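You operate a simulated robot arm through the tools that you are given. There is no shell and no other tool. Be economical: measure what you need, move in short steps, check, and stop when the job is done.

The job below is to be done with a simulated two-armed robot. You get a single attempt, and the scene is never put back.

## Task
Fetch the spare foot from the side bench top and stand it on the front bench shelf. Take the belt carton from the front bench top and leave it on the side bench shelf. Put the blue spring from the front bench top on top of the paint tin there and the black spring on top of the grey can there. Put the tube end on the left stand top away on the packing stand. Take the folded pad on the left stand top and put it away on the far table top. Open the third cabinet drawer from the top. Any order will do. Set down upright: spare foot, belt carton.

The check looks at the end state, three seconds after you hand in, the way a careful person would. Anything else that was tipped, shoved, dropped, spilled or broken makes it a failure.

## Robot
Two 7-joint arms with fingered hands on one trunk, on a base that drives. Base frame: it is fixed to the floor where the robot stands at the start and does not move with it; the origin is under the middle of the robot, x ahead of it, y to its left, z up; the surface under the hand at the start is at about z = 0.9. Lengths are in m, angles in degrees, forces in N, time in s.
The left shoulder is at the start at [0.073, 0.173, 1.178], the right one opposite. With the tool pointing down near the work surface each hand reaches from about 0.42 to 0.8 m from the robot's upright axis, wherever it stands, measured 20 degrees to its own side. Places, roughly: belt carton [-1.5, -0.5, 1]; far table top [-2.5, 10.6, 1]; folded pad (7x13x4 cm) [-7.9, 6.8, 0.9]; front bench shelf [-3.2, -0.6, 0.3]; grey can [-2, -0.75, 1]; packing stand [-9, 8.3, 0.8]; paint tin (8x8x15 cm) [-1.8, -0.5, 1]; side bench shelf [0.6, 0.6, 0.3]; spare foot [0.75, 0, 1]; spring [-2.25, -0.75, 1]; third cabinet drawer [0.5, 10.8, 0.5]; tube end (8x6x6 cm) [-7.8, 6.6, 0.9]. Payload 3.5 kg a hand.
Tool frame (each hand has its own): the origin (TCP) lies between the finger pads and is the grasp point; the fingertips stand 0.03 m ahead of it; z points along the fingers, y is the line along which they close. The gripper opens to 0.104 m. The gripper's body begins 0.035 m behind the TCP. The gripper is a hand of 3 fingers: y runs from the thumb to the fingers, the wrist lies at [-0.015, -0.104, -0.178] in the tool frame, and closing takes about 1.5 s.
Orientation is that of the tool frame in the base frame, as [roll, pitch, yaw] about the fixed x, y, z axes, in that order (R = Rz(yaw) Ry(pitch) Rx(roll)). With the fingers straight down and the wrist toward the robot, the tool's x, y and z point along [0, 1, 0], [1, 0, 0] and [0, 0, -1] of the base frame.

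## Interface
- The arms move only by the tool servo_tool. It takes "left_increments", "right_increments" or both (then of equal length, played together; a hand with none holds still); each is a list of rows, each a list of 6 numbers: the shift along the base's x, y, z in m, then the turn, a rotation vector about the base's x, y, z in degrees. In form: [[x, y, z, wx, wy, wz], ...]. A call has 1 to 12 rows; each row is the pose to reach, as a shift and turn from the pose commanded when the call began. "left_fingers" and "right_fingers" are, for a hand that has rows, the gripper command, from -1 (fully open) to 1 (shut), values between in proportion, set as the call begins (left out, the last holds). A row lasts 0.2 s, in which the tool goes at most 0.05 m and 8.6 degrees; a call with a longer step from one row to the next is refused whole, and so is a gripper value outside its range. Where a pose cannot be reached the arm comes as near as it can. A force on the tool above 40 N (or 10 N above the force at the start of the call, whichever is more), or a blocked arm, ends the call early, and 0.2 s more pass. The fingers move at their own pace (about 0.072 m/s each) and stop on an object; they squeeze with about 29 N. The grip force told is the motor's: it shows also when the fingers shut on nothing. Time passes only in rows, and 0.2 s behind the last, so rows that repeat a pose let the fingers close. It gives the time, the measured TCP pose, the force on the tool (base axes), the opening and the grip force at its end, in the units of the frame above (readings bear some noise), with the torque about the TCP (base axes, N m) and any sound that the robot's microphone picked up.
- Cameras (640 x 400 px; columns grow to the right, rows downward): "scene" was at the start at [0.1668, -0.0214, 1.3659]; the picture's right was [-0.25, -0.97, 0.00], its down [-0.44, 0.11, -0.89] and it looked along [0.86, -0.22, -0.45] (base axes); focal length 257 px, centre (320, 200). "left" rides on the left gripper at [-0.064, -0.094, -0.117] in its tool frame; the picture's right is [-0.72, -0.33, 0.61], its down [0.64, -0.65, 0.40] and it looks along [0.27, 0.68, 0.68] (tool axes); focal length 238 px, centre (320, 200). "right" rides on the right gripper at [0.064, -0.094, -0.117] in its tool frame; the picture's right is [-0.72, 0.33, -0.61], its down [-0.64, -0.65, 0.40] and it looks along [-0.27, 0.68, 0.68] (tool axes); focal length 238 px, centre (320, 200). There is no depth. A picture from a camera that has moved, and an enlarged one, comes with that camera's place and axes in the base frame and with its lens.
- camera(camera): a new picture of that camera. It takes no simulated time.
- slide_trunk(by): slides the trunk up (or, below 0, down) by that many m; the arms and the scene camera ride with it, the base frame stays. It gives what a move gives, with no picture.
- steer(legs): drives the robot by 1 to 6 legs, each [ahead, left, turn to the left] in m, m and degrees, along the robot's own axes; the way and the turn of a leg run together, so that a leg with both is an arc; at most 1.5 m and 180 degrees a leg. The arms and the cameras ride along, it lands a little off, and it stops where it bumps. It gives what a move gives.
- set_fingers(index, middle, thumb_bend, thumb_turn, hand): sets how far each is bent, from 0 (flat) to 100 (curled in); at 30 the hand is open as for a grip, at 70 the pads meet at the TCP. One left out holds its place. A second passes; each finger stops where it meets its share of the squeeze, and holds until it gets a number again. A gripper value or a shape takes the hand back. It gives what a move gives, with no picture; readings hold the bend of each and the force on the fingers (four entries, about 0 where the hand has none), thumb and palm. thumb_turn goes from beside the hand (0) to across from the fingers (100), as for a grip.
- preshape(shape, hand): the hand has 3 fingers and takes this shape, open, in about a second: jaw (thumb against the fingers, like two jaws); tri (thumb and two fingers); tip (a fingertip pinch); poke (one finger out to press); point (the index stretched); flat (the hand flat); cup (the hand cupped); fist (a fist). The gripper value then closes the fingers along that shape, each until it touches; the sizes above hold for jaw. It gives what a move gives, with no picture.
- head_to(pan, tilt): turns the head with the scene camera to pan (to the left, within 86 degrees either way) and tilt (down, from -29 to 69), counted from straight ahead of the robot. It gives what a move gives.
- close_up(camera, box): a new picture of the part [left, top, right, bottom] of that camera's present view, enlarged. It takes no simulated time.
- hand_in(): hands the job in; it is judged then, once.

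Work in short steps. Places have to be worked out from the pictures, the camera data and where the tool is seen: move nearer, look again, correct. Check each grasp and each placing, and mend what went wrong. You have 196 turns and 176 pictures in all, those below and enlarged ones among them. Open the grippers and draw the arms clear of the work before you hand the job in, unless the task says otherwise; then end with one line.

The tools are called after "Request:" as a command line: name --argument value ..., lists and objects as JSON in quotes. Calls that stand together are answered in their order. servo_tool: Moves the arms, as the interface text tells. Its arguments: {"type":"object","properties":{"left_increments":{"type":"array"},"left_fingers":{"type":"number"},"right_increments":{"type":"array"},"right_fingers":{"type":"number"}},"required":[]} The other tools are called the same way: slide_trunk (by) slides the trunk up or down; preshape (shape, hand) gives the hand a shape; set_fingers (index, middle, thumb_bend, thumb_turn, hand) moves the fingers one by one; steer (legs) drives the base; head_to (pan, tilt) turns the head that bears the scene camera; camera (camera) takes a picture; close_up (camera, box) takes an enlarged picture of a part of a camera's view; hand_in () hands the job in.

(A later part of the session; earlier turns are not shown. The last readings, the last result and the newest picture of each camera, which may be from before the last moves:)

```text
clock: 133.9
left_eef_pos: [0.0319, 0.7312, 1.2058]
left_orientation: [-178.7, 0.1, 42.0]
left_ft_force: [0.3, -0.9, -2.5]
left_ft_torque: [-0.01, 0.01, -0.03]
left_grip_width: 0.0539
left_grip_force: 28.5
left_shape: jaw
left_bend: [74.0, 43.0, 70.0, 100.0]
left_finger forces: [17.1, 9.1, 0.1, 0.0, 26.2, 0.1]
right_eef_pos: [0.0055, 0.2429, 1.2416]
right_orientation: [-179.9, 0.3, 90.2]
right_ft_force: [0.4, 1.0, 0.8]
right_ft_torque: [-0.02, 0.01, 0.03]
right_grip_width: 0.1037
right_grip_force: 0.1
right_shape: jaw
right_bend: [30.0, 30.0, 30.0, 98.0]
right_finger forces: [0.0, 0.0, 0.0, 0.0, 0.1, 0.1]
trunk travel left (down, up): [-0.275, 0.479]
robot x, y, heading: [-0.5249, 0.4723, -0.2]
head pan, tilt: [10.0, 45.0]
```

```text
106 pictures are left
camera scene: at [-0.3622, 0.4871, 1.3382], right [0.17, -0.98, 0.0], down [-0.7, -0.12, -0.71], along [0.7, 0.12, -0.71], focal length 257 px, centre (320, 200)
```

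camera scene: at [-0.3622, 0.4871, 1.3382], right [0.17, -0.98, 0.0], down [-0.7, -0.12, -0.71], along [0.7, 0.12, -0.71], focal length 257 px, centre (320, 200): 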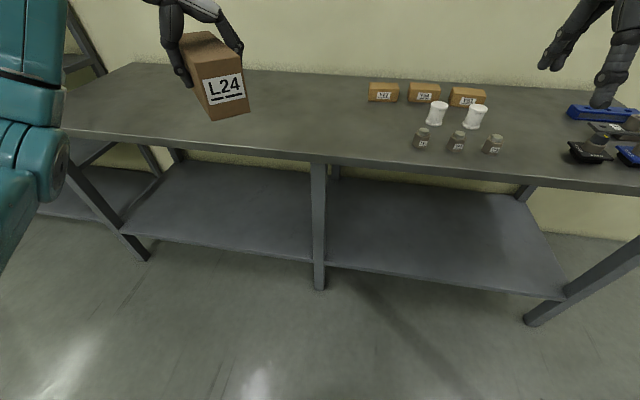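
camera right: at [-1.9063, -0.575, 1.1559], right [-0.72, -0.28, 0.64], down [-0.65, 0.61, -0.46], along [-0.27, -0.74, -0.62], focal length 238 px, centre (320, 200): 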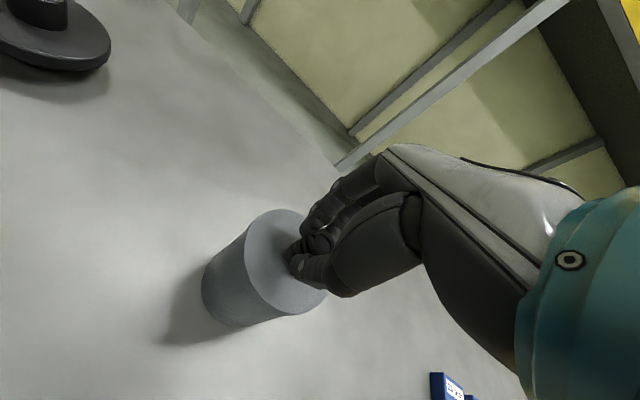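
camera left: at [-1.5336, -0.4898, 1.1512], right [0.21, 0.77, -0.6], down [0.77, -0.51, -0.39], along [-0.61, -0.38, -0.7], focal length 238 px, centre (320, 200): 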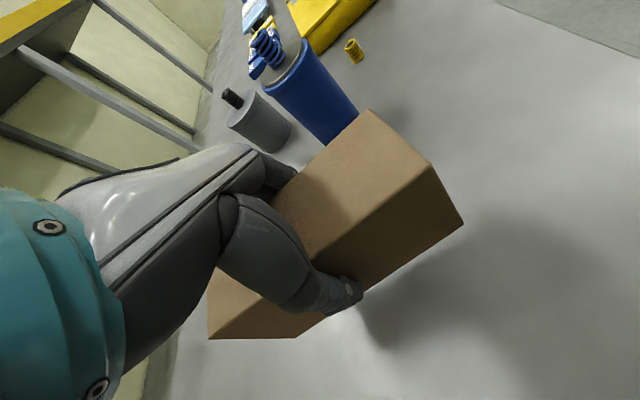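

The side bench shelf is empty (mid leg y≈0.6, left leg y≈1.43). I'll raise the right hand, line up with the left bay, lower the trunk and test the low left-hand pose in free space.

Request:
servo_tool --right_increments '[[-0.02, 0, 0.04, 0, 0, 0], [-0.04, 0, 0.08, 0, 0, 0], [-0.06, 0, 0.12, 0, 0, 0], [-0.08, 0, 0.16, 0, 0, 0], [-0.09, 0, 0.2, 0, 0, 0]]'

Request:
steer --legs '[[-0.05, 0.13, 0.3]]'

Request:
slide_trunk --by -0.274

Request:
servo_tool --left_increments '[[0, 0, -0.045, 0, 0, 0], [0, 0, -0.09, 0, 0, 0], [0, 0, -0.135, 0, 0, 0], [0, 0, -0.18, 0, 0, 0], [0, 0, -0.225, 0, 0, 0], [0, 0, -0.27, 0, 0, 0], [0, 0, -0.315, 0, 0, 0], [0, 0, -0.36, 0, 0, 0], [0, 0, -0.405, 0, 0, 0], [0, 0, -0.45, 0, 0, 0], [0, 0, -0.495, 0, 0, 0], [0, 0, -0.53, 0, 0, 0]]'

Request:
head_to --pan 20 --tilt 50

Request:
camera --camera "scene"

```text
clock: 135.1
left_eef_pos: [0.0314, 0.7314, 1.2058]
left_orientation: [-178.6, 0.0, 41.9]
left_ft_force: [0.2, -0.1, -3.0]
left_ft_torque: [-0.01, -0.01, -0.01]
left_grip_width: 0.0536
left_grip_force: 29.3
left_shape: jaw
left_bend: [74.0, 43.0, 70.0, 100.0]
left_finger forces: [17.1, 9.1, 0.1, 0.0, 26.2, 0.0]
right_eef_pos: [-0.0857, 0.2462, 1.4441]
right_orientation: [180.0, 0.2, 90.3]
right_ft_force: [-0.4, 0.2, 0.4]
right_ft_torque: [-0.01, -0.01, 0.03]
right_grip_width: 0.1038
right_grip_force: 0.1
right_shape: jaw
right_bend: [30.0, 30.0, 30.0, 98.0]
right_finger forces: [0.1, 0.0, 0.0, 0.0, 0.0, 0.1]
trunk travel left (down, up): [-0.275, 0.479]
robot x, y, heading: [-0.5192, 0.4722, -0.2]
head pan, tilt: [10.0, 45.0]
```

```text
clock: 136.4
left_eef_pos: [-0.0207, 0.866, 1.2058]
left_orientation: [-178.6, 0.1, 42.2]
left_ft_force: [0.6, 0.5, -2.6]
left_ft_torque: [-0.01, -0.01, 0.02]
left_grip_width: 0.0537
left_grip_force: 29.3
left_shape: jaw
left_bend: [74.0, 43.0, 70.0, 100.0]
left_finger forces: [17.2, 9.1, 0.1, 0.0, 26.5, 0.1]
right_eef_pos: [-0.134, 0.3789, 1.4431]
right_orientation: [180.0, 0.3, 90.6]
right_ft_force: [0.4, -0.5, 0.0]
right_ft_torque: [0.01, -0.01, -0.04]
right_grip_width: 0.1036
right_grip_force: 0.0
right_shape: jaw
right_bend: [30.0, 30.0, 30.0, 98.0]
right_finger forces: [0.0, 0.1, 0.0, 0.1, 0.0, 0.0]
trunk travel left (down, up): [-0.275, 0.479]
robot x, y, heading: [-0.5702, 0.601, 0.2]
head pan, tilt: [10.0, 45.0]
```

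```text
clock: 139.2
left_eef_pos: [-0.0216, 0.8656, 0.9328]
left_orientation: [-178.8, 0.0, 42.2]
left_ft_force: [-0.3, 0.2, -3.7]
left_ft_torque: [-0.02, -0.01, -0.02]
left_grip_width: 0.0536
left_grip_force: 28.8
left_shape: jaw
left_bend: [74.0, 43.0, 70.0, 100.0]
left_finger forces: [17.2, 9.1, 0.0, 0.0, 26.3, 0.0]
right_eef_pos: [-0.0246, 0.3781, 1.1003]
right_orientation: [-168.8, 0.1, 90.6]
right_ft_force: [0.7, -0.4, 0.0]
right_ft_torque: [-0.01, -0.04, 0.0]
right_grip_width: 0.104
right_grip_force: 0.0
right_shape: jaw
right_bend: [30.0, 30.0, 30.0, 98.0]
right_finger forces: [0.0, 0.0, 0.0, 0.1, 0.0, 0.1]
trunk travel left (down, up): [-0.001, 0.753]
robot x, y, heading: [-0.57, 0.6012, 0.3]
head pan, tilt: [10.0, 45.0]
```

```text
clock: 141.8
left_eef_pos: [-0.0224, 0.8682, 0.3989]
left_orientation: [-178.6, 0.0, 42.2]
left_ft_force: [-0.2, 0.4, -2.1]
left_ft_torque: [0.02, -0.04, -0.02]
left_grip_width: 0.0533
left_grip_force: 28.8
left_shape: jaw
left_bend: [74.0, 43.0, 70.0, 100.0]
left_finger forces: [17.1, 9.1, 0.0, 0.0, 26.1, 0.0]
right_eef_pos: [-0.0243, 0.3783, 1.0992]
right_orientation: [-168.8, 0.2, 90.6]
right_ft_force: [-1.3, 0.0, -0.1]
right_ft_torque: [-0.02, -0.01, 0.0]
right_grip_width: 0.1036
right_grip_force: 0.1
right_shape: jaw
right_bend: [30.0, 30.0, 30.0, 98.0]
right_finger forces: [0.0, 0.1, 0.0, 0.1, 0.0, 0.0]
trunk travel left (down, up): [-0.001, 0.753]
robot x, y, heading: [-0.5712, 0.6058, 0.4]
head pan, tilt: [10.0, 45.0]
```

```text
clock: 142.5
left_eef_pos: [-0.0233, 0.8678, 0.3991]
left_orientation: [-178.7, 0.1, 42.2]
left_ft_force: [-0.5, -0.6, -3.1]
left_ft_torque: [-0.01, 0.01, -0.01]
left_grip_width: 0.0535
left_grip_force: 29.0
left_shape: jaw
left_bend: [74.0, 43.0, 70.0, 100.0]
left_finger forces: [17.2, 9.1, 0.0, 0.1, 26.1, 0.0]
right_eef_pos: [-0.0236, 0.3791, 1.0987]
right_orientation: [-168.8, 0.1, 90.5]
right_ft_force: [0.1, 0.8, 0.0]
right_ft_torque: [0.0, 0.0, -0.03]
right_grip_width: 0.1038
right_grip_force: 0.1
right_shape: jaw
right_bend: [30.0, 30.0, 30.0, 98.0]
right_finger forces: [0.0, 0.0, 0.0, 0.0, 0.0, 0.0]
trunk travel left (down, up): [-0.001, 0.753]
robot x, y, heading: [-0.5709, 0.6007, 0.3]
head pan, tilt: [20.0, 50.0]
```

```text
105 pictures are left
camera scene: at [-0.2709, 0.6314, 1.0428], right [0.35, -0.94, 0.0], down [-0.72, -0.26, -0.64], along [0.6, 0.22, -0.77], focal length 257 px, centre (320, 200)
```

scene: 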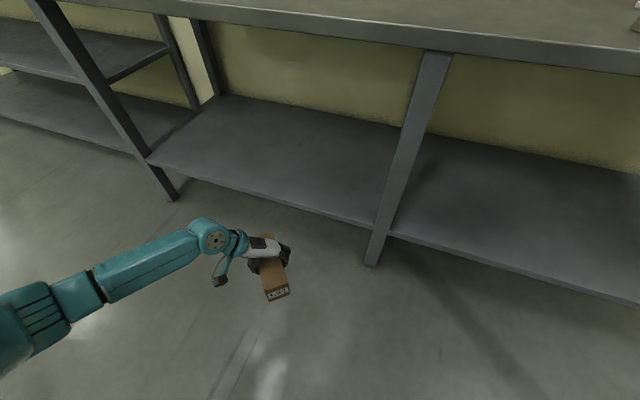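

The low pose works (carton bottom ≈0.345), the forearm is clear of the legs. Drive in 0.39 m.

Request:
steer --legs '[[0.25, 0, 0]]'

Request:
camera --camera "scene"

Request:
camera --camera "left"

```text
clock: 144.3
left_eef_pos: [0.2217, 0.8712, 0.3985]
left_orientation: [-178.8, 0.0, 42.4]
left_ft_force: [0.6, 0.7, -3.4]
left_ft_torque: [-0.02, 0.0, 0.03]
left_grip_width: 0.0535
left_grip_force: 29.3
left_shape: jaw
left_bend: [74.0, 43.0, 70.0, 100.0]
left_finger forces: [17.2, 9.2, 0.0, 0.0, 26.1, 0.0]
right_eef_pos: [0.2224, 0.3814, 1.1003]
right_orientation: [-168.8, 0.1, 90.9]
right_ft_force: [0.1, -0.4, 0.7]
right_ft_torque: [-0.03, 0.02, 0.01]
right_grip_width: 0.1036
right_grip_force: 0.1
right_shape: jaw
right_bend: [30.0, 30.0, 30.0, 98.0]
right_finger forces: [0.0, 0.0, 0.0, 0.1, 0.1, 0.0]
trunk travel left (down, up): [-0.001, 0.753]
robot x, y, heading: [-0.3263, 0.6045, 0.6]
head pan, tilt: [20.0, 50.0]
```

```text
104 pictures are left
camera scene: at [-0.0249, 0.6339, 1.0427], right [0.35, -0.94, 0.0], down [-0.72, -0.27, -0.64], along [0.6, 0.22, -0.77], focal length 257 px, centre (320, 200)
```

scene: 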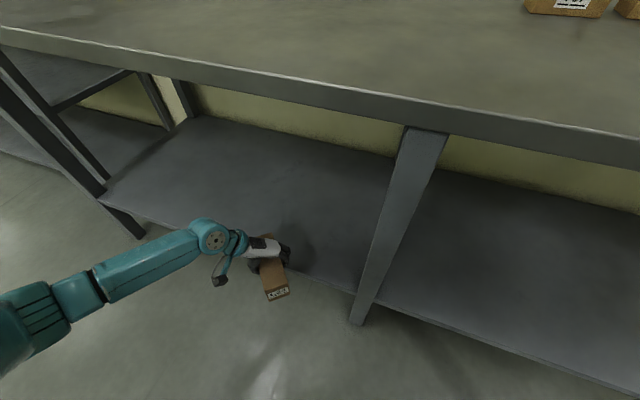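

```text
103 pictures are left
camera left: at [0.1136, 0.8944, 0.517], right [-0.76, -0.23, -0.6], down [0.03, 0.92, -0.39], along [0.65, -0.31, -0.69], focal length 238 px, centre (320, 200)
```

left: 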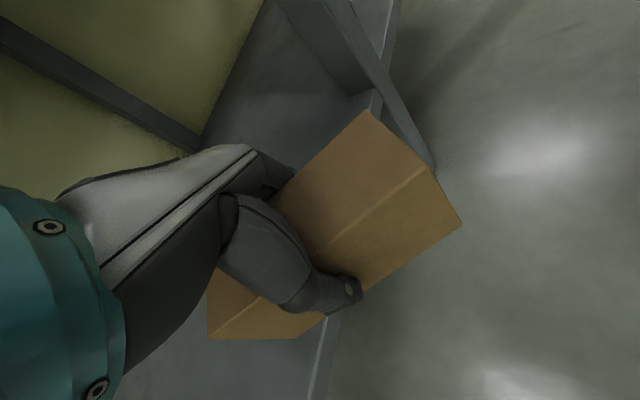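

Clear. Drive the remaining 0.15 m.

Request:
steer --legs '[[0.15, 0, -0.5]]'

Request:
camera --camera "left"

Request:
camera --camera "scene"

```text
clock: 145.7
left_eef_pos: [0.3742, 0.8675, 0.3987]
left_orientation: [-178.5, 0.2, 42.0]
left_ft_force: [0.2, 0.8, -3.9]
left_ft_torque: [0.02, -0.04, 0.0]
left_grip_width: 0.0533
left_grip_force: 29.4
left_shape: jaw
left_bend: [74.0, 43.0, 70.0, 100.0]
left_finger forces: [17.2, 9.0, 0.0, 0.0, 26.1, 0.0]
right_eef_pos: [0.3703, 0.3789, 1.0999]
right_orientation: [-168.7, 0.1, 90.4]
right_ft_force: [-0.9, -0.7, 0.5]
right_ft_torque: [0.02, -0.01, 0.02]
right_grip_width: 0.1037
right_grip_force: 0.1
right_shape: jaw
right_bend: [30.0, 30.0, 30.0, 98.0]
right_finger forces: [0.0, 0.1, 0.0, 0.1, 0.0, 0.1]
trunk travel left (down, up): [-0.001, 0.753]
robot x, y, heading: [-0.1743, 0.6025, 0.0]
head pan, tilt: [20.0, 50.0]
```

```text
102 pictures are left
camera left: at [0.2641, 0.8923, 0.5169], right [-0.76, -0.23, -0.6], down [0.03, 0.92, -0.39], along [0.65, -0.32, -0.69], focal length 238 px, centre (320, 200)
```

left: 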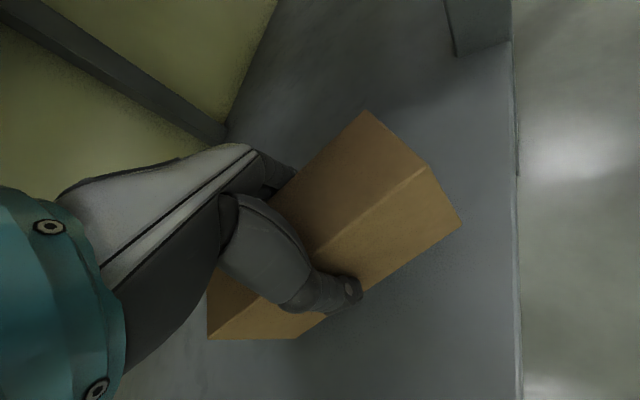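

```text
101 pictures are left
camera scene: at [0.1242, 0.6326, 1.0427], right [0.34, -0.94, 0.0], down [-0.72, -0.26, -0.64], along [0.6, 0.22, -0.77], focal length 257 px, centre (320, 200)
```

scene: 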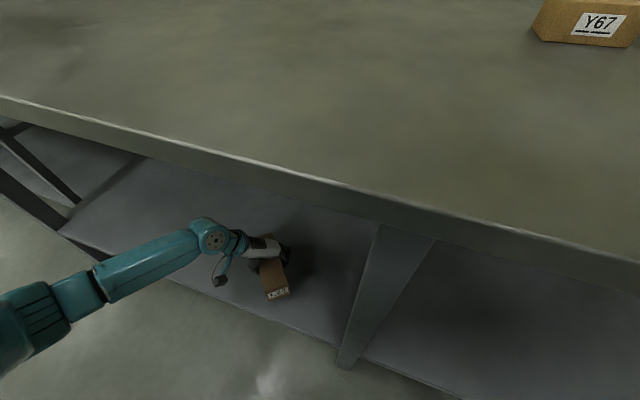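

The carton is fully over the shelf. Lower to contact (expected TCP z≈0.354).

Request:
servo_tool --left_increments '[[0, 0, -0.02, 0, 0, 0], [0, 0, -0.035, 0, 0, 0], [0, 0, -0.039, 0, 0, 0], [0, 0, -0.043, 0, 0, 0], [0, 0, -0.045, 0, 0, 0], [0, 0, -0.045, 0, 0, 0]]'

```text
clock: 147.1
left_eef_pos: [0.3737, 0.8665, 0.3539]
left_orientation: [-178.8, 0.1, 42.1]
left_ft_force: [-0.6, 0.2, -3.2]
left_ft_torque: [-0.01, -0.02, -0.01]
left_grip_width: 0.0535
left_grip_force: 28.7
left_shape: jaw
left_bend: [74.0, 43.0, 70.0, 100.0]
left_finger forces: [17.1, 9.0, 0.0, 0.0, 26.1, 0.0]
right_eef_pos: [0.37, 0.3788, 1.1001]
right_orientation: [-168.8, 0.0, 90.4]
right_ft_force: [0.1, -0.7, 0.5]
right_ft_torque: [0.0, -0.01, 0.01]
right_grip_width: 0.1035
right_grip_force: 0.1
right_shape: jaw
right_bend: [30.0, 30.0, 30.0, 98.0]
right_finger forces: [0.0, 0.0, 0.0, 0.0, 0.0, 0.1]
trunk travel left (down, up): [-0.001, 0.753]
robot x, y, heading: [-0.1787, 0.6032, 0.1]
head pan, tilt: [20.0, 50.0]
```

Request:
servo_tool --left_increments '[[0, 0, -0.003, 0, 0, 0], [0, 0, -0.005, 0, 0, 0], [0, 0, -0.005, 0, 0, 0]]'

```text
clock: 147.9
left_eef_pos: [0.374, 0.8666, 0.3514]
left_orientation: [-178.8, -0.1, 42.1]
left_ft_force: [-8.2, 0.1, 24.7]
left_ft_torque: [0.05, 0.26, -0.12]
left_grip_width: 0.0539
left_grip_force: 28.8
left_shape: jaw
left_bend: [74.0, 43.0, 70.0, 100.0]
left_finger forces: [17.3, 9.3, 0.1, 0.0, 31.7, 0.1]
right_eef_pos: [0.3682, 0.3773, 1.1]
right_orientation: [-169.0, 0.1, 90.4]
right_ft_force: [0.0, -0.1, -0.8]
right_ft_torque: [-0.01, -0.03, 0.01]
right_grip_width: 0.1039
right_grip_force: 0.2
right_shape: jaw
right_bend: [30.0, 30.0, 30.0, 98.0]
right_finger forces: [0.0, 0.0, 0.0, 0.0, 0.1, 0.0]
trunk travel left (down, up): [-0.001, 0.753]
robot x, y, heading: [-0.1756, 0.6063, 0.1]
head pan, tilt: [20.0, 50.0]
```

Contact. Relax 2 mm, open, and rise.

Request:
servo_tool --left_increments '[[0, 0, 0.003, 0, 0, 0], [0, 0, 0.003, 0, 0, 0]]'

Request:
servo_tool --left_increments '[[0, 0, 0, 0, 0, 0], [0, 0, 0, 0, 0, 0], [0, 0, 0, 0, 0, 0], [0, 0, 0, 0, 0, 0], [0, 0, 0, 0, 0, 0], [0, 0, 0, 0, 0, 0], [0, 0, 0, 0, 0, 0]]' --left_fingers -1

Request:
servo_tool --left_increments '[[0, 0, 0.03, 0, 0, 0], [0, 0, 0.06, 0, 0, 0], [0, 0, 0.09, 0, 0, 0], [0, 0, 0.1, 0, 0, 0]]'

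Request:
camera --camera "left"

```text
clock: 148.5
left_eef_pos: [0.3731, 0.8678, 0.353]
left_orientation: [-178.7, -0.1, 42.2]
left_ft_force: [2.3, -2.8, 11.8]
left_ft_torque: [-0.09, -0.12, -0.01]
left_grip_width: 0.0536
left_grip_force: 28.9
left_shape: jaw
left_bend: [74.0, 43.0, 70.0, 100.0]
left_finger forces: [19.7, 10.7, 0.1, 0.0, 27.3, 0.0]
right_eef_pos: [0.3692, 0.3784, 1.0994]
right_orientation: [-168.8, 0.2, 90.5]
right_ft_force: [0.0, 0.1, 0.7]
right_ft_torque: [-0.02, -0.07, 0.0]
right_grip_width: 0.1037
right_grip_force: 0.1
right_shape: jaw
right_bend: [30.0, 30.0, 30.0, 98.0]
right_finger forces: [0.0, 0.1, 0.0, 0.0, 0.0, 0.1]
trunk travel left (down, up): [-0.001, 0.753]
robot x, y, heading: [-0.1784, 0.6052, 0.2]
head pan, tilt: [20.0, 50.0]
```

```text
clock: 150.1
left_eef_pos: [0.3724, 0.8678, 0.3513]
left_orientation: [-178.8, 0.2, 42.0]
left_ft_force: [0.3, 0.1, -0.6]
left_ft_torque: [-0.01, 0.0, 0.0]
left_grip_width: 0.1035
left_grip_force: 0.1
left_shape: jaw
left_bend: [30.0, 30.0, 30.0, 98.0]
left_finger forces: [0.0, 0.1, 0.0, 0.0, 0.1, 0.0]
right_eef_pos: [0.3701, 0.3788, 1.0995]
right_orientation: [-168.8, 0.2, 90.4]
right_ft_force: [0.1, -0.2, -0.1]
right_ft_torque: [0.03, 0.01, 0.01]
right_grip_width: 0.1036
right_grip_force: 0.1
right_shape: jaw
right_bend: [30.0, 30.0, 30.0, 98.0]
right_finger forces: [0.0, 0.1, 0.0, 0.0, 0.0, 0.0]
trunk travel left (down, up): [-0.001, 0.753]
robot x, y, heading: [-0.1734, 0.6044, 0.4]
head pan, tilt: [20.0, 50.0]
```

```text
clock: 151.1
left_eef_pos: [0.3718, 0.8674, 0.453]
left_orientation: [-178.8, 0.1, 42.0]
left_ft_force: [0.3, 0.9, 1.0]
left_ft_torque: [0.0, -0.01, -0.03]
left_grip_width: 0.1036
left_grip_force: 0.0
left_shape: jaw
left_bend: [30.0, 30.0, 30.0, 98.0]
left_finger forces: [0.1, 0.0, 0.0, 0.0, 0.0, 0.0]
right_eef_pos: [0.3703, 0.3788, 1.099]
right_orientation: [-168.8, 0.0, 90.5]
right_ft_force: [1.0, -0.5, -1.2]
right_ft_torque: [-0.02, 0.0, 0.03]
right_grip_width: 0.1039
right_grip_force: 0.1
right_shape: jaw
right_bend: [30.0, 30.0, 30.0, 98.0]
right_finger forces: [0.0, 0.0, 0.0, 0.0, 0.1, 0.0]
trunk travel left (down, up): [-0.001, 0.753]
robot x, y, heading: [-0.1786, 0.6036, 0.2]
head pan, tilt: [20.0, 50.0]
```

```text
100 pictures are left
camera left: at [0.2639, 0.8923, 0.5704], right [-0.76, -0.23, -0.6], down [0.03, 0.92, -0.39], along [0.65, -0.32, -0.69], focal length 238 px, centre (320, 200)
```

left: 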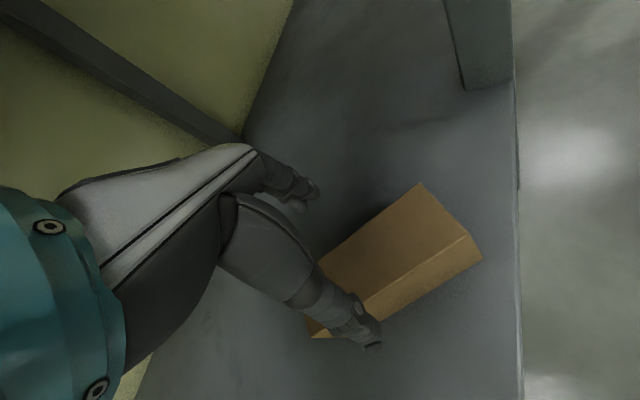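

Carton sits properly on the shelf. Back out, restore posture, turn to face +y and look for the route.

Request:
steer --legs '[[-0.55, 0, 0]]'

Request:
slide_trunk --by 0.274

Request:
servo_tool --left_increments '[[0, 0, 0.045, 0, 0, 6], [0, 0, 0.09, 0, 0, 12], [-0.01, -0.01, 0.135, 0, 0, 18], [-0.02, -0.02, 0.18, 0, 0, 24], [-0.03, -0.03, 0.225, 0, 0, 30], [-0.04, -0.04, 0.27, 0, 0, 36], [-0.05, -0.06, 0.315, 0, 0, 42], [-0.07, -0.08, 0.36, 0, 0, 48], [-0.09, -0.1, 0.405, 0, 0, 48], [-0.1, -0.12, 0.45, 0, 0, 48]]'

Request:
steer --legs '[[0, 0, 90]]'

Request:
head_to --pan 0 --tilt 15

Request:
camera --camera "scene"

Request:
head_to --pan 50 --tilt 15

Request:
camera --camera "scene"

```text
clock: 154.2
left_eef_pos: [-0.1677, 0.8677, 0.451]
left_orientation: [-178.7, 0.1, 42.1]
left_ft_force: [1.1, -0.4, 0.7]
left_ft_torque: [-0.01, -0.03, -0.02]
left_grip_width: 0.1036
left_grip_force: 0.1
left_shape: jaw
left_bend: [30.0, 30.0, 30.0, 98.0]
left_finger forces: [0.1, 0.1, 0.0, 0.0, 0.0, 0.0]
right_eef_pos: [-0.1696, 0.378, 1.0992]
right_orientation: [-168.8, 0.1, 90.6]
right_ft_force: [0.4, 1.1, 0.2]
right_ft_torque: [-0.01, 0.03, -0.01]
right_grip_width: 0.1038
right_grip_force: 0.2
right_shape: jaw
right_bend: [30.0, 30.0, 30.0, 98.0]
right_finger forces: [0.0, 0.0, 0.0, 0.1, 0.0, 0.0]
trunk travel left (down, up): [-0.001, 0.753]
robot x, y, heading: [-0.715, 0.6044, 0.5]
head pan, tilt: [20.0, 50.0]
```

```text
clock: 157.0
left_eef_pos: [-0.1673, 0.8658, 0.7262]
left_orientation: [-178.6, 0.0, 42.1]
left_ft_force: [0.3, 0.0, -0.2]
left_ft_torque: [-0.01, 0.0, -0.03]
left_grip_width: 0.1037
left_grip_force: 0.0
left_shape: jaw
left_bend: [30.0, 30.0, 30.0, 98.0]
left_finger forces: [0.0, 0.1, 0.0, 0.1, 0.0, 0.0]
right_eef_pos: [-0.1677, 0.3792, 1.3733]
right_orientation: [-168.8, 0.0, 90.4]
right_ft_force: [0.4, 0.2, -0.4]
right_ft_torque: [-0.01, 0.0, 0.03]
right_grip_width: 0.1038
right_grip_force: 0.1
right_shape: jaw
right_bend: [30.0, 30.0, 30.0, 98.0]
right_finger forces: [0.0, 0.0, 0.0, 0.0, 0.1, 0.1]
trunk travel left (down, up): [-0.275, 0.479]
robot x, y, heading: [-0.715, 0.6022, 0.3]
head pan, tilt: [20.0, 50.0]
```

```text
refused: row 7 steps farther than a row can; nothing moved
```

```text
clock: 161.2
left_eef_pos: [-0.9773, 1.1545, 0.724]
left_orientation: [-178.7, 0.1, 131.8]
left_ft_force: [0.2, 0.1, 0.5]
left_ft_torque: [0.0, -0.01, 0.01]
left_grip_width: 0.1035
left_grip_force: 0.1
left_shape: jaw
left_bend: [30.0, 30.0, 30.0, 98.0]
left_finger forces: [0.1, 0.0, 0.0, 0.1, 0.0, 0.0]
right_eef_pos: [-0.4881, 1.1482, 1.373]
right_orientation: [-168.8, 0.2, -179.7]
right_ft_force: [0.6, 0.1, -0.6]
right_ft_torque: [-0.01, -0.01, -0.01]
right_grip_width: 0.1037
right_grip_force: 0.1
right_shape: jaw
right_bend: [30.0, 30.0, 30.0, 98.0]
right_finger forces: [0.0, 0.1, 0.0, 0.1, 0.0, 0.1]
trunk travel left (down, up): [-0.275, 0.479]
robot x, y, heading: [-0.7193, 0.6047, 90.0]
head pan, tilt: [20.0, 50.0]
```

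```text
clock: 162.2
left_eef_pos: [-0.9799, 1.1533, 0.7259]
left_orientation: [-178.6, 0.1, 131.8]
left_ft_force: [-0.6, -0.6, 0.4]
left_ft_torque: [0.0, 0.02, 0.02]
left_grip_width: 0.1036
left_grip_force: 0.0
left_shape: jaw
left_bend: [30.0, 30.0, 30.0, 98.0]
left_finger forces: [0.1, 0.1, 0.0, 0.0, 0.0, 0.1]
right_eef_pos: [-0.4883, 1.1488, 1.3742]
right_orientation: [-168.8, 0.1, -179.7]
right_ft_force: [0.2, 0.4, 0.0]
right_ft_torque: [-0.02, 0.0, -0.01]
right_grip_width: 0.1036
right_grip_force: 0.0
right_shape: jaw
right_bend: [30.0, 30.0, 30.0, 98.0]
right_finger forces: [0.1, 0.0, 0.1, 0.1, 0.1, 0.0]
trunk travel left (down, up): [-0.275, 0.479]
robot x, y, heading: [-0.7148, 0.6027, 90.1]
head pan, tilt: [0.0, 15.0]
```

```text
99 pictures are left
camera scene: at [-0.7162, 0.777, 1.3849], right [1.0, 0.0, 0.0], down [0.0, -0.26, -0.97], along [0.0, 0.97, -0.26], focal length 257 px, centre (320, 200)
```

scene: 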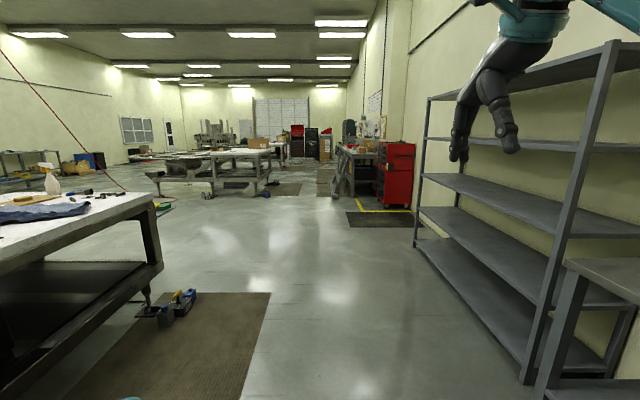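

```text
clock: 163.4
left_eef_pos: [-0.9779, 1.1533, 0.7257]
left_orientation: [-178.7, 0.1, 131.9]
left_ft_force: [0.1, 0.3, 0.2]
left_ft_torque: [0.0, 0.0, 0.05]
left_grip_width: 0.1036
left_grip_force: 0.0
left_shape: jaw
left_bend: [30.0, 30.0, 30.0, 98.0]
left_finger forces: [0.1, 0.0, 0.1, 0.0, 0.0, 0.0]
right_eef_pos: [-0.4907, 1.1482, 1.3724]
right_orientation: [-168.8, 0.1, -179.7]
right_ft_force: [0.4, -0.2, -0.2]
right_ft_torque: [-0.04, -0.03, 0.01]
right_grip_width: 0.1038
right_grip_force: 0.1
right_shape: jaw
right_bend: [30.0, 30.0, 30.0, 98.0]
right_finger forces: [0.0, 0.1, 0.0, 0.0, 0.1, 0.0]
trunk travel left (down, up): [-0.275, 0.479]
robot x, y, heading: [-0.7152, 0.6058, 89.7]
head pan, tilt: [50.0, 15.0]
```

```text
98 pictures are left
camera scene: at [-0.7877, 0.7437, 1.385], right [0.64, 0.77, 0.0], down [0.2, -0.17, -0.97], along [-0.74, 0.62, -0.26], focal length 257 px, centre (320, 200)
```

scene: 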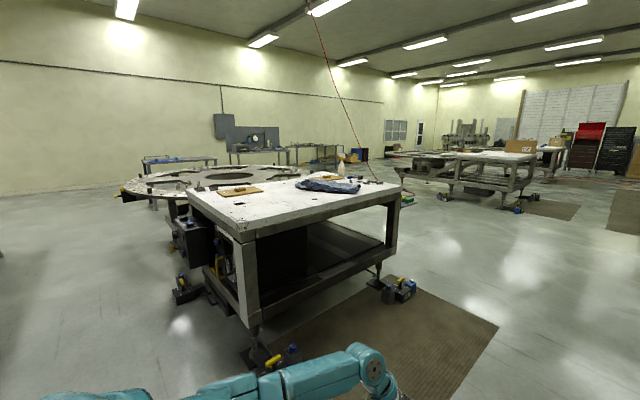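

Route: up the open aisle along +y at x≈-0.8, then west between the machines. First bring the left hand up, then drive north.

Request:
servo_tool --left_increments '[[0, 0, 0.045, 0, 0, 5], [0, 0, 0.09, 0, 0, 10], [0.01, -0.01, 0.13, 0, 0, 15], [0.02, -0.02, 0.17, 0, 0, 20], [0.03, -0.03, 0.21, 0, 0, 25], [0.04, -0.04, 0.25, 0, 0, 30], [0.05, -0.05, 0.29, 0, 0, 35], [0.06, -0.06, 0.33, 0, 0, 40], [0.07, -0.07, 0.37, 0, 0, 44], [0.08, -0.08, 0.41, 0, 0, 48], [0.09, -0.09, 0.45, 0, 0, 48], [0.1, -0.1, 0.49, 0, 0, 48]]'

Request:
steer --legs '[[1.5, 0, 0], [1.5, 0, 0]]'

Request:
head_to --pan 75 --tilt 15

Request:
camera --camera "scene"

Request:
head_to --pan 30 --tilt 15

Request:
camera --camera "scene"

```text
clock: 166.0
left_eef_pos: [-0.8785, 1.0519, 1.2144]
left_orientation: [-178.7, 0.1, 180.0]
left_ft_force: [-0.1, -0.8, -0.6]
left_ft_torque: [0.01, 0.03, 0.02]
left_grip_width: 0.104
left_grip_force: 0.0
left_shape: jaw
left_bend: [30.0, 30.0, 30.0, 98.0]
left_finger forces: [0.1, 0.0, 0.0, 0.0, 0.0, 0.0]
right_eef_pos: [-0.4893, 1.1485, 1.3733]
right_orientation: [-168.8, 0.1, -179.7]
right_ft_force: [0.3, -1.0, 1.0]
right_ft_torque: [0.03, 0.0, 0.0]
right_grip_width: 0.1037
right_grip_force: 0.0
right_shape: jaw
right_bend: [30.0, 30.0, 30.0, 98.0]
right_finger forces: [0.0, 0.1, 0.0, 0.1, 0.0, 0.1]
trunk travel left (down, up): [-0.275, 0.479]
robot x, y, heading: [-0.7168, 0.6008, 89.8]
head pan, tilt: [50.0, 15.0]
```

```text
clock: 180.6
left_eef_pos: [-0.8844, 4.0795, 1.2138]
left_orientation: [-178.7, 0.1, 179.7]
left_ft_force: [0.3, 0.1, -0.3]
left_ft_torque: [0.01, 0.02, 0.04]
left_grip_width: 0.1037
left_grip_force: 0.1
left_shape: jaw
left_bend: [30.0, 30.0, 30.0, 98.0]
left_finger forces: [0.0, 0.0, 0.0, 0.1, 0.0, 0.0]
right_eef_pos: [-0.4945, 4.173, 1.3745]
right_orientation: [-168.8, 0.2, -179.9]
right_ft_force: [0.3, -0.2, 0.3]
right_ft_torque: [0.0, 0.03, -0.01]
right_grip_width: 0.1039
right_grip_force: 0.0
right_shape: jaw
right_bend: [30.0, 30.0, 30.0, 98.0]
right_finger forces: [0.0, 0.1, 0.0, 0.1, 0.0, 0.0]
trunk travel left (down, up): [-0.275, 0.479]
robot x, y, heading: [-0.7233, 3.6281, 90.1]
head pan, tilt: [50.0, 15.0]
```

```text
clock: 181.5
left_eef_pos: [-0.8843, 4.0797, 1.214]
left_orientation: [-178.8, 0.1, 179.8]
left_ft_force: [0.5, 0.2, 0.4]
left_ft_torque: [0.01, -0.03, -0.02]
left_grip_width: 0.1037
left_grip_force: 0.1
left_shape: jaw
left_bend: [30.0, 30.0, 30.0, 98.0]
left_finger forces: [0.0, 0.1, 0.1, 0.0, 0.1, 0.0]
right_eef_pos: [-0.4945, 4.1739, 1.3744]
right_orientation: [-168.8, 0.1, -179.9]
right_ft_force: [-0.2, -0.1, 0.3]
right_ft_torque: [-0.01, 0.03, -0.03]
right_grip_width: 0.1039
right_grip_force: 0.1
right_shape: jaw
right_bend: [30.0, 30.0, 30.0, 98.0]
right_finger forces: [0.0, 0.0, 0.0, 0.1, 0.0, 0.0]
trunk travel left (down, up): [-0.275, 0.479]
robot x, y, heading: [-0.7233, 3.6255, 89.7]
head pan, tilt: [75.0, 15.0]
```

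```text
97 pictures are left
camera scene: at [-0.8129, 3.7333, 1.385], right [0.26, 0.96, 0.0], down [0.25, -0.07, -0.97], along [-0.93, 0.25, -0.26], focal length 257 px, centre (320, 200)
```

scene: 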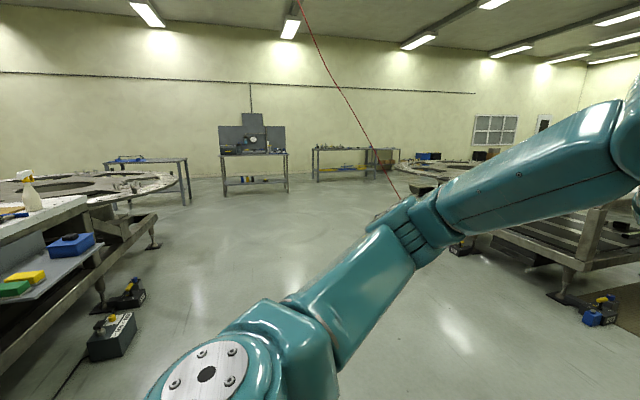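

```text
clock: 182.6
left_eef_pos: [-0.8849, 4.0789, 1.2132]
left_orientation: [-178.7, 0.1, 179.8]
left_ft_force: [0.7, 0.0, -0.5]
left_ft_torque: [-0.01, -0.05, 0.0]
left_grip_width: 0.1042
left_grip_force: 0.1
left_shape: jaw
left_bend: [30.0, 30.0, 30.0, 98.0]
left_finger forces: [0.0, 0.0, 0.1, 0.0, 0.1, 0.1]
right_eef_pos: [-0.4929, 4.1738, 1.3741]
right_orientation: [-168.8, 0.1, -179.9]
right_ft_force: [-0.1, -0.4, -0.8]
right_ft_torque: [0.01, -0.04, 0.02]
right_grip_width: 0.1038
right_grip_force: 0.1
right_shape: jaw
right_bend: [30.0, 30.0, 30.0, 98.0]
right_finger forces: [0.0, 0.0, 0.1, 0.1, 0.0, 0.0]
trunk travel left (down, up): [-0.275, 0.479]
robot x, y, heading: [-0.7214, 3.6274, 89.5]
head pan, tilt: [30.0, 15.0]
```

```text
96 pictures are left
camera scene: at [-0.7693, 3.7897, 1.385], right [0.87, 0.5, 0.0], down [0.13, -0.22, -0.97], along [-0.48, 0.84, -0.26], focal length 257 px, centre (320, 200)
```

scene: 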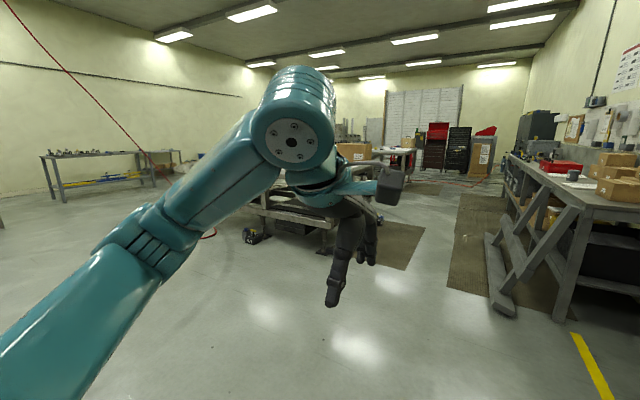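

The west corridor at y≈4.4 is open. Turn to face -x and go.

Request:
steer --legs '[[0, 0, 90], [1.2, -0.75, 0], [1.5, 0, 0]]'

Request:
head_to --pan -15 --tilt 12

Request:
camera --camera "scene"

```text
clock: 200.5
left_eef_pos: [-3.8719, 4.2009, 1.2147]
left_orientation: [-178.6, 0.1, -89.2]
left_ft_force: [-0.3, 0.7, 0.1]
left_ft_torque: [-0.01, 0.0, 0.0]
left_grip_width: 0.1037
left_grip_force: 0.0
left_shape: jaw
left_bend: [30.0, 30.0, 30.0, 98.0]
left_finger forces: [0.1, 0.0, 0.1, 0.1, 0.0, 0.1]
right_eef_pos: [-3.9731, 4.5904, 1.3735]
right_orientation: [-168.8, 0.2, -88.8]
right_ft_force: [0.8, 0.1, -0.5]
right_ft_torque: [-0.05, 0.03, 0.02]
right_grip_width: 0.1034
right_grip_force: 0.0
right_shape: jaw
right_bend: [30.0, 30.0, 30.0, 98.0]
right_finger forces: [0.0, 0.0, 0.0, 0.1, 0.0, 0.1]
trunk travel left (down, up): [-0.275, 0.479]
robot x, y, heading: [-3.4233, 4.3713, -179.1]
head pan, tilt: [30.0, 15.0]
```

```text
clock: 201.6
left_eef_pos: [-3.8715, 4.2017, 1.214]
left_orientation: [-178.7, 0.1, -89.3]
left_ft_force: [-0.3, -0.5, -0.5]
left_ft_torque: [0.0, -0.02, -0.02]
left_grip_width: 0.104
left_grip_force: 0.1
left_shape: jaw
left_bend: [30.0, 30.0, 30.0, 98.0]
left_finger forces: [0.0, 0.0, 0.0, 0.0, 0.0, 0.1]
right_eef_pos: [-3.9731, 4.5898, 1.3733]
right_orientation: [-168.7, 0.2, -88.9]
right_ft_force: [0.3, -0.3, 0.6]
right_ft_torque: [0.01, 0.04, -0.01]
right_grip_width: 0.1036
right_grip_force: 0.0
right_shape: jaw
right_bend: [30.0, 30.0, 30.0, 98.0]
right_finger forces: [0.0, 0.0, 0.0, 0.1, 0.0, 0.0]
trunk travel left (down, up): [-0.275, 0.479]
robot x, y, heading: [-3.4246, 4.3715, -179.1]
head pan, tilt: [-15.0, 12.0]
```

```text
95 pictures are left
camera scene: at [-3.5941, 4.3943, 1.3899], right [0.24, 0.97, 0.0], down [0.2, -0.05, -0.98], along [-0.95, 0.24, -0.21], focal length 257 px, centre (320, 200)
```

scene: 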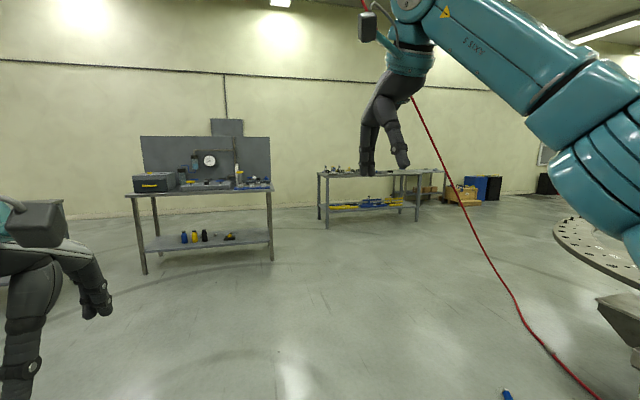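

The left stand is the table at x≈-7.65, y 5.5–7.4. A red hose hangs near (-5.5,5.9) and another table's corner is at (-6.6,4.55); I'll pass between them.

Request:
steer --legs '[[1.5, -0.1, -0.9], [0.9, -0.5, 0], [0.8, -1.2, 0]]'

Request:
head_to --pan -5 --tilt 25

Request:
camera --camera "scene"

```text
refused: leg 1 is longer than a leg can be; nothing moved
```

```text
clock: 202.4
left_eef_pos: [-3.871, 4.2009, 1.2131]
left_orientation: [-178.7, 0.1, -89.2]
left_ft_force: [0.1, -0.5, 0.0]
left_ft_torque: [-0.02, -0.01, -0.01]
left_grip_width: 0.1039
left_grip_force: 0.0
left_shape: jaw
left_bend: [30.0, 30.0, 30.0, 98.0]
left_finger forces: [0.0, 0.1, 0.0, 0.0, 0.1, 0.0]
right_eef_pos: [-3.9731, 4.5897, 1.3742]
right_orientation: [-168.8, 0.0, -89.0]
right_ft_force: [0.0, 0.3, -0.2]
right_ft_torque: [0.02, -0.04, -0.03]
right_grip_width: 0.1038
right_grip_force: 0.0
right_shape: jaw
right_bend: [30.0, 30.0, 30.0, 98.0]
right_finger forces: [0.1, 0.0, 0.0, 0.0, 0.0, 0.0]
trunk travel left (down, up): [-0.275, 0.479]
robot x, y, heading: [-3.4276, 4.3661, -179.3]
head pan, tilt: [-5.0, 25.0]
```

```text
94 pictures are left
camera scene: at [-3.5956, 4.3783, 1.3689], right [0.07, 1.0, 0.0], down [0.42, -0.03, -0.91], along [-0.9, 0.07, -0.42], focal length 257 px, centre (320, 200)
```

scene: 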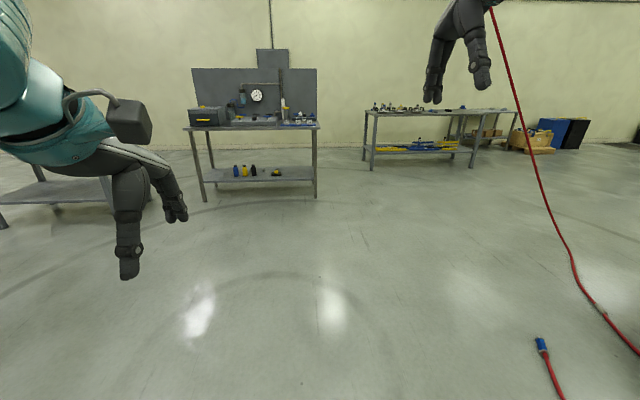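

Request:
steer --legs '[[1.45, -0.1, -0.7], [0.9, -0.5, 0], [0.75, -1.15, 0]]'

Request:
camera --camera "scene"

```text
clock: 220.8
left_eef_pos: [-6.9122, 6.004, 1.214]
left_orientation: [-178.7, 0.1, -92.2]
left_ft_force: [0.2, 0.3, 0.2]
left_ft_torque: [0.02, -0.01, -0.02]
left_grip_width: 0.1037
left_grip_force: 0.1
left_shape: jaw
left_bend: [30.0, 30.0, 30.0, 98.0]
left_finger forces: [0.0, 0.1, 0.0, 0.0, 0.0, 0.0]
right_eef_pos: [-6.9928, 6.3979, 1.3746]
right_orientation: [-168.7, 0.2, -91.7]
right_ft_force: [0.3, -0.5, -0.1]
right_ft_torque: [0.03, 0.03, -0.03]
right_grip_width: 0.1037
right_grip_force: 0.1
right_shape: jaw
right_bend: [30.0, 30.0, 30.0, 98.0]
right_finger forces: [0.1, 0.1, 0.0, 0.1, 0.0, 0.1]
trunk travel left (down, up): [-0.275, 0.479]
robot x, y, heading: [-6.4593, 6.1534, 178.0]
head pan, tilt: [-5.0, 25.0]
```

```text
93 pictures are left
camera scene: at [-6.6271, 6.1676, 1.3688], right [0.12, 0.99, 0.0], down [0.42, -0.05, -0.91], along [-0.9, 0.11, -0.42], focal length 257 px, centre (320, 200)
```

scene: 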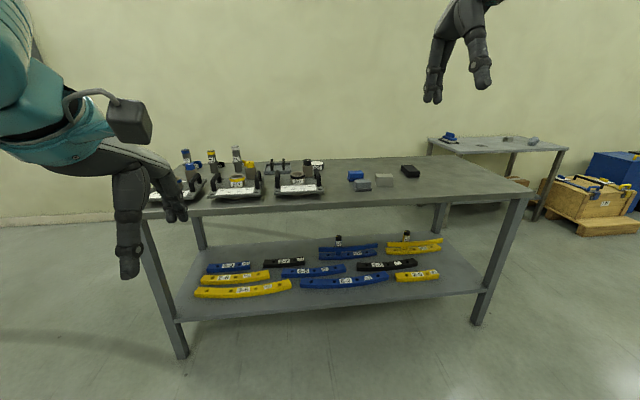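

Request:
close_up --camera "scene" --box '[320, 150, 440, 210]'

Request:
close_up --camera "scene" --box '[420, 120, 580, 170]'

```text
5.33 times, centred on (380, 180) of scene
camera zoom: at [-6.6271, 6.1676, 1.3688], right [0.12, 0.99, 0.0], down [0.42, -0.05, -0.91], along [-0.9, 0.11, -0.42], focal length 1371 px, centre (0, 307)
```

zoom: 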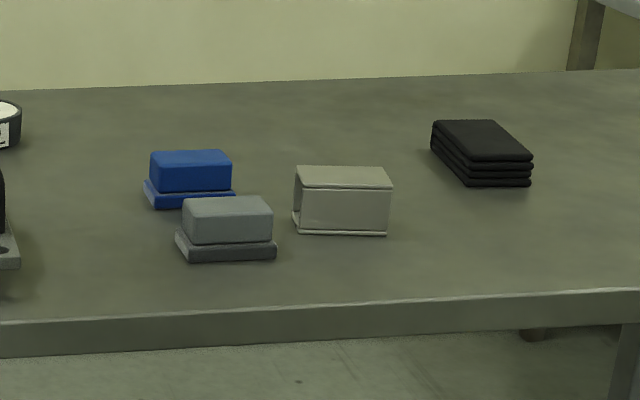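

```text
4.00 times, centred on (500, 145) of scene
camera zoom: at [-6.6271, 6.1676, 1.3688], right [0.12, 0.99, 0.0], down [0.42, -0.05, -0.91], along [-0.9, 0.11, -0.42], focal length 1028 px, centre (-400, 420)
```

zoom: 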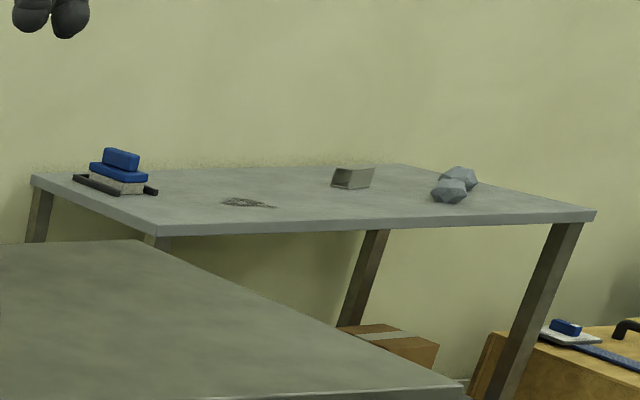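

Tube end = the hollow grey piece, folded pad = black stack. Move closer, centred on them.

Request:
steer --legs '[[0.62, -0.45, 2]]'

Request:
head_to --pan -5 --tilt 42

Request:
camera --camera "scene"

Request:
camera --camera "left"

Request:
camera --camera "right"

```text
clock: 224.9
left_eef_pos: [-7.5161, 6.4359, 1.2145]
left_orientation: [-178.7, 0.1, -89.7]
left_ft_force: [1.2, -0.5, -0.6]
left_ft_torque: [-0.02, 0.01, -0.02]
left_grip_width: 0.1035
left_grip_force: 0.0
left_shape: jaw
left_bend: [30.0, 30.0, 30.0, 98.0]
left_finger forces: [0.0, 0.0, 0.1, 0.1, 0.0, 0.1]
right_eef_pos: [-7.6143, 6.8265, 1.374]
right_orientation: [-168.8, 0.1, -89.4]
right_ft_force: [-0.4, 0.1, -0.4]
right_ft_torque: [0.0, -0.03, 0.0]
right_grip_width: 0.1037
right_grip_force: 0.0
right_shape: jaw
right_bend: [30.0, 30.0, 30.0, 98.0]
right_finger forces: [0.0, 0.0, 0.0, 0.0, 0.0, 0.1]
trunk travel left (down, up): [-0.275, 0.479]
robot x, y, heading: [-7.0683, 6.5995, -179.8]
head pan, tilt: [-5.0, 25.0]
```

```text
clock: 225.7
left_eef_pos: [-7.5185, 6.4365, 1.2129]
left_orientation: [-178.7, 0.1, -89.9]
left_ft_force: [0.2, -0.1, 0.0]
left_ft_torque: [-0.03, 0.01, -0.01]
left_grip_width: 0.1038
left_grip_force: 0.1
left_shape: jaw
left_bend: [30.0, 30.0, 30.0, 98.0]
left_finger forces: [0.0, 0.0, 0.0, 0.0, 0.0, 0.0]
right_eef_pos: [-7.6145, 6.826, 1.374]
right_orientation: [-168.7, 0.1, -89.4]
right_ft_force: [-0.8, -0.2, -0.1]
right_ft_torque: [0.01, 0.0, 0.0]
right_grip_width: 0.1036
right_grip_force: 0.1
right_shape: jaw
right_bend: [30.0, 30.0, 30.0, 98.0]
right_finger forces: [0.0, 0.1, 0.1, 0.0, 0.1, 0.1]
trunk travel left (down, up): [-0.275, 0.479]
robot x, y, heading: [-7.0666, 6.5997, -180.1]
head pan, tilt: [-5.0, 42.0]
```

```text
90 pictures are left
camera scene: at [-7.2309, 6.6101, 1.3426], right [0.08, 1.0, 0.0], down [0.67, -0.06, -0.74], along [-0.74, 0.06, -0.67], focal length 257 px, centre (320, 200)
```

scene: 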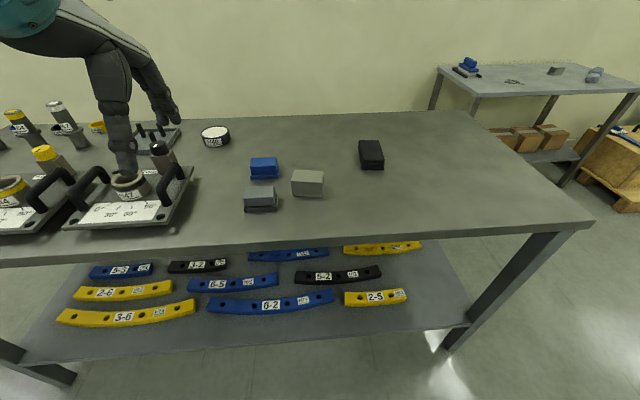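

```text
89 pictures are left
camera left: at [-7.4266, 6.5002, 1.3323], right [0.34, 0.72, -0.6], down [0.66, -0.64, -0.39], along [-0.67, -0.27, -0.69], focal length 238 px, centre (320, 200)
```

left: 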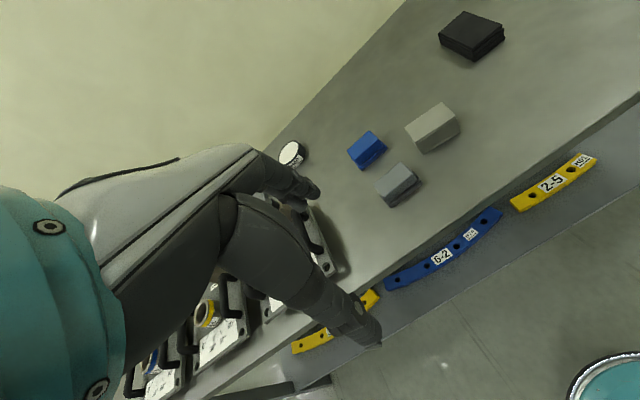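

```text
88 pictures are left
camera right: at [-7.5436, 6.7636, 1.5073], right [-0.45, 0.71, 0.54], down [0.71, 0.65, -0.27], along [-0.54, 0.26, -0.8], focal length 238 px, centre (320, 200)
```

right: 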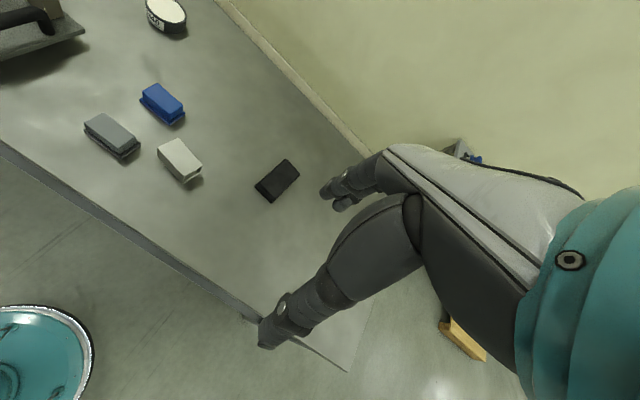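

Request:
close_up --camera "scene" --box '[230, 130, 400, 230]'

Request:
close_up --camera "right" --box '[130, 120, 330, 230]'

```text
3.76 times, centred on (315, 180) of scene
camera zoom: at [-7.2309, 6.6101, 1.3426], right [0.08, 1.0, 0.0], down [0.67, -0.06, -0.74], along [-0.74, 0.06, -0.67], focal length 968 px, centre (339, 275)
```

zoom: 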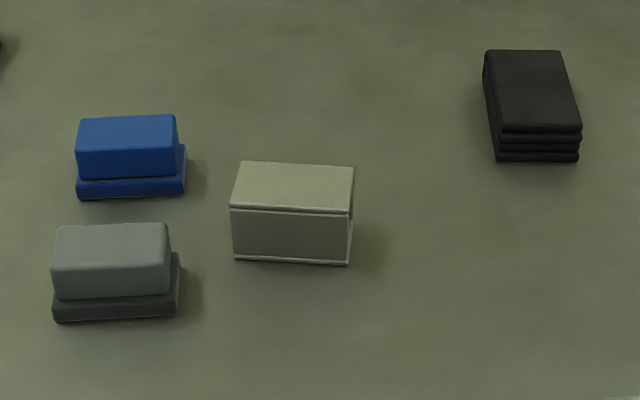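

```text
3.20 times, centred on (230, 175) of right
camera zoom: at [-7.5436, 6.7636, 1.5073], right [-0.45, 0.71, 0.54], down [0.71, 0.65, -0.27], along [-0.54, 0.26, -0.8], focal length 763 px, centre (608, 280)
```

zoom: 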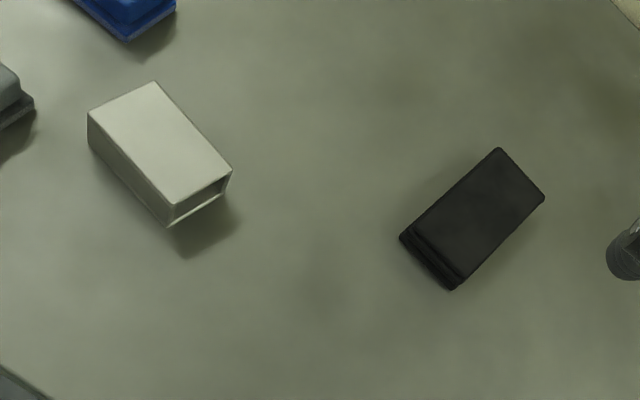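

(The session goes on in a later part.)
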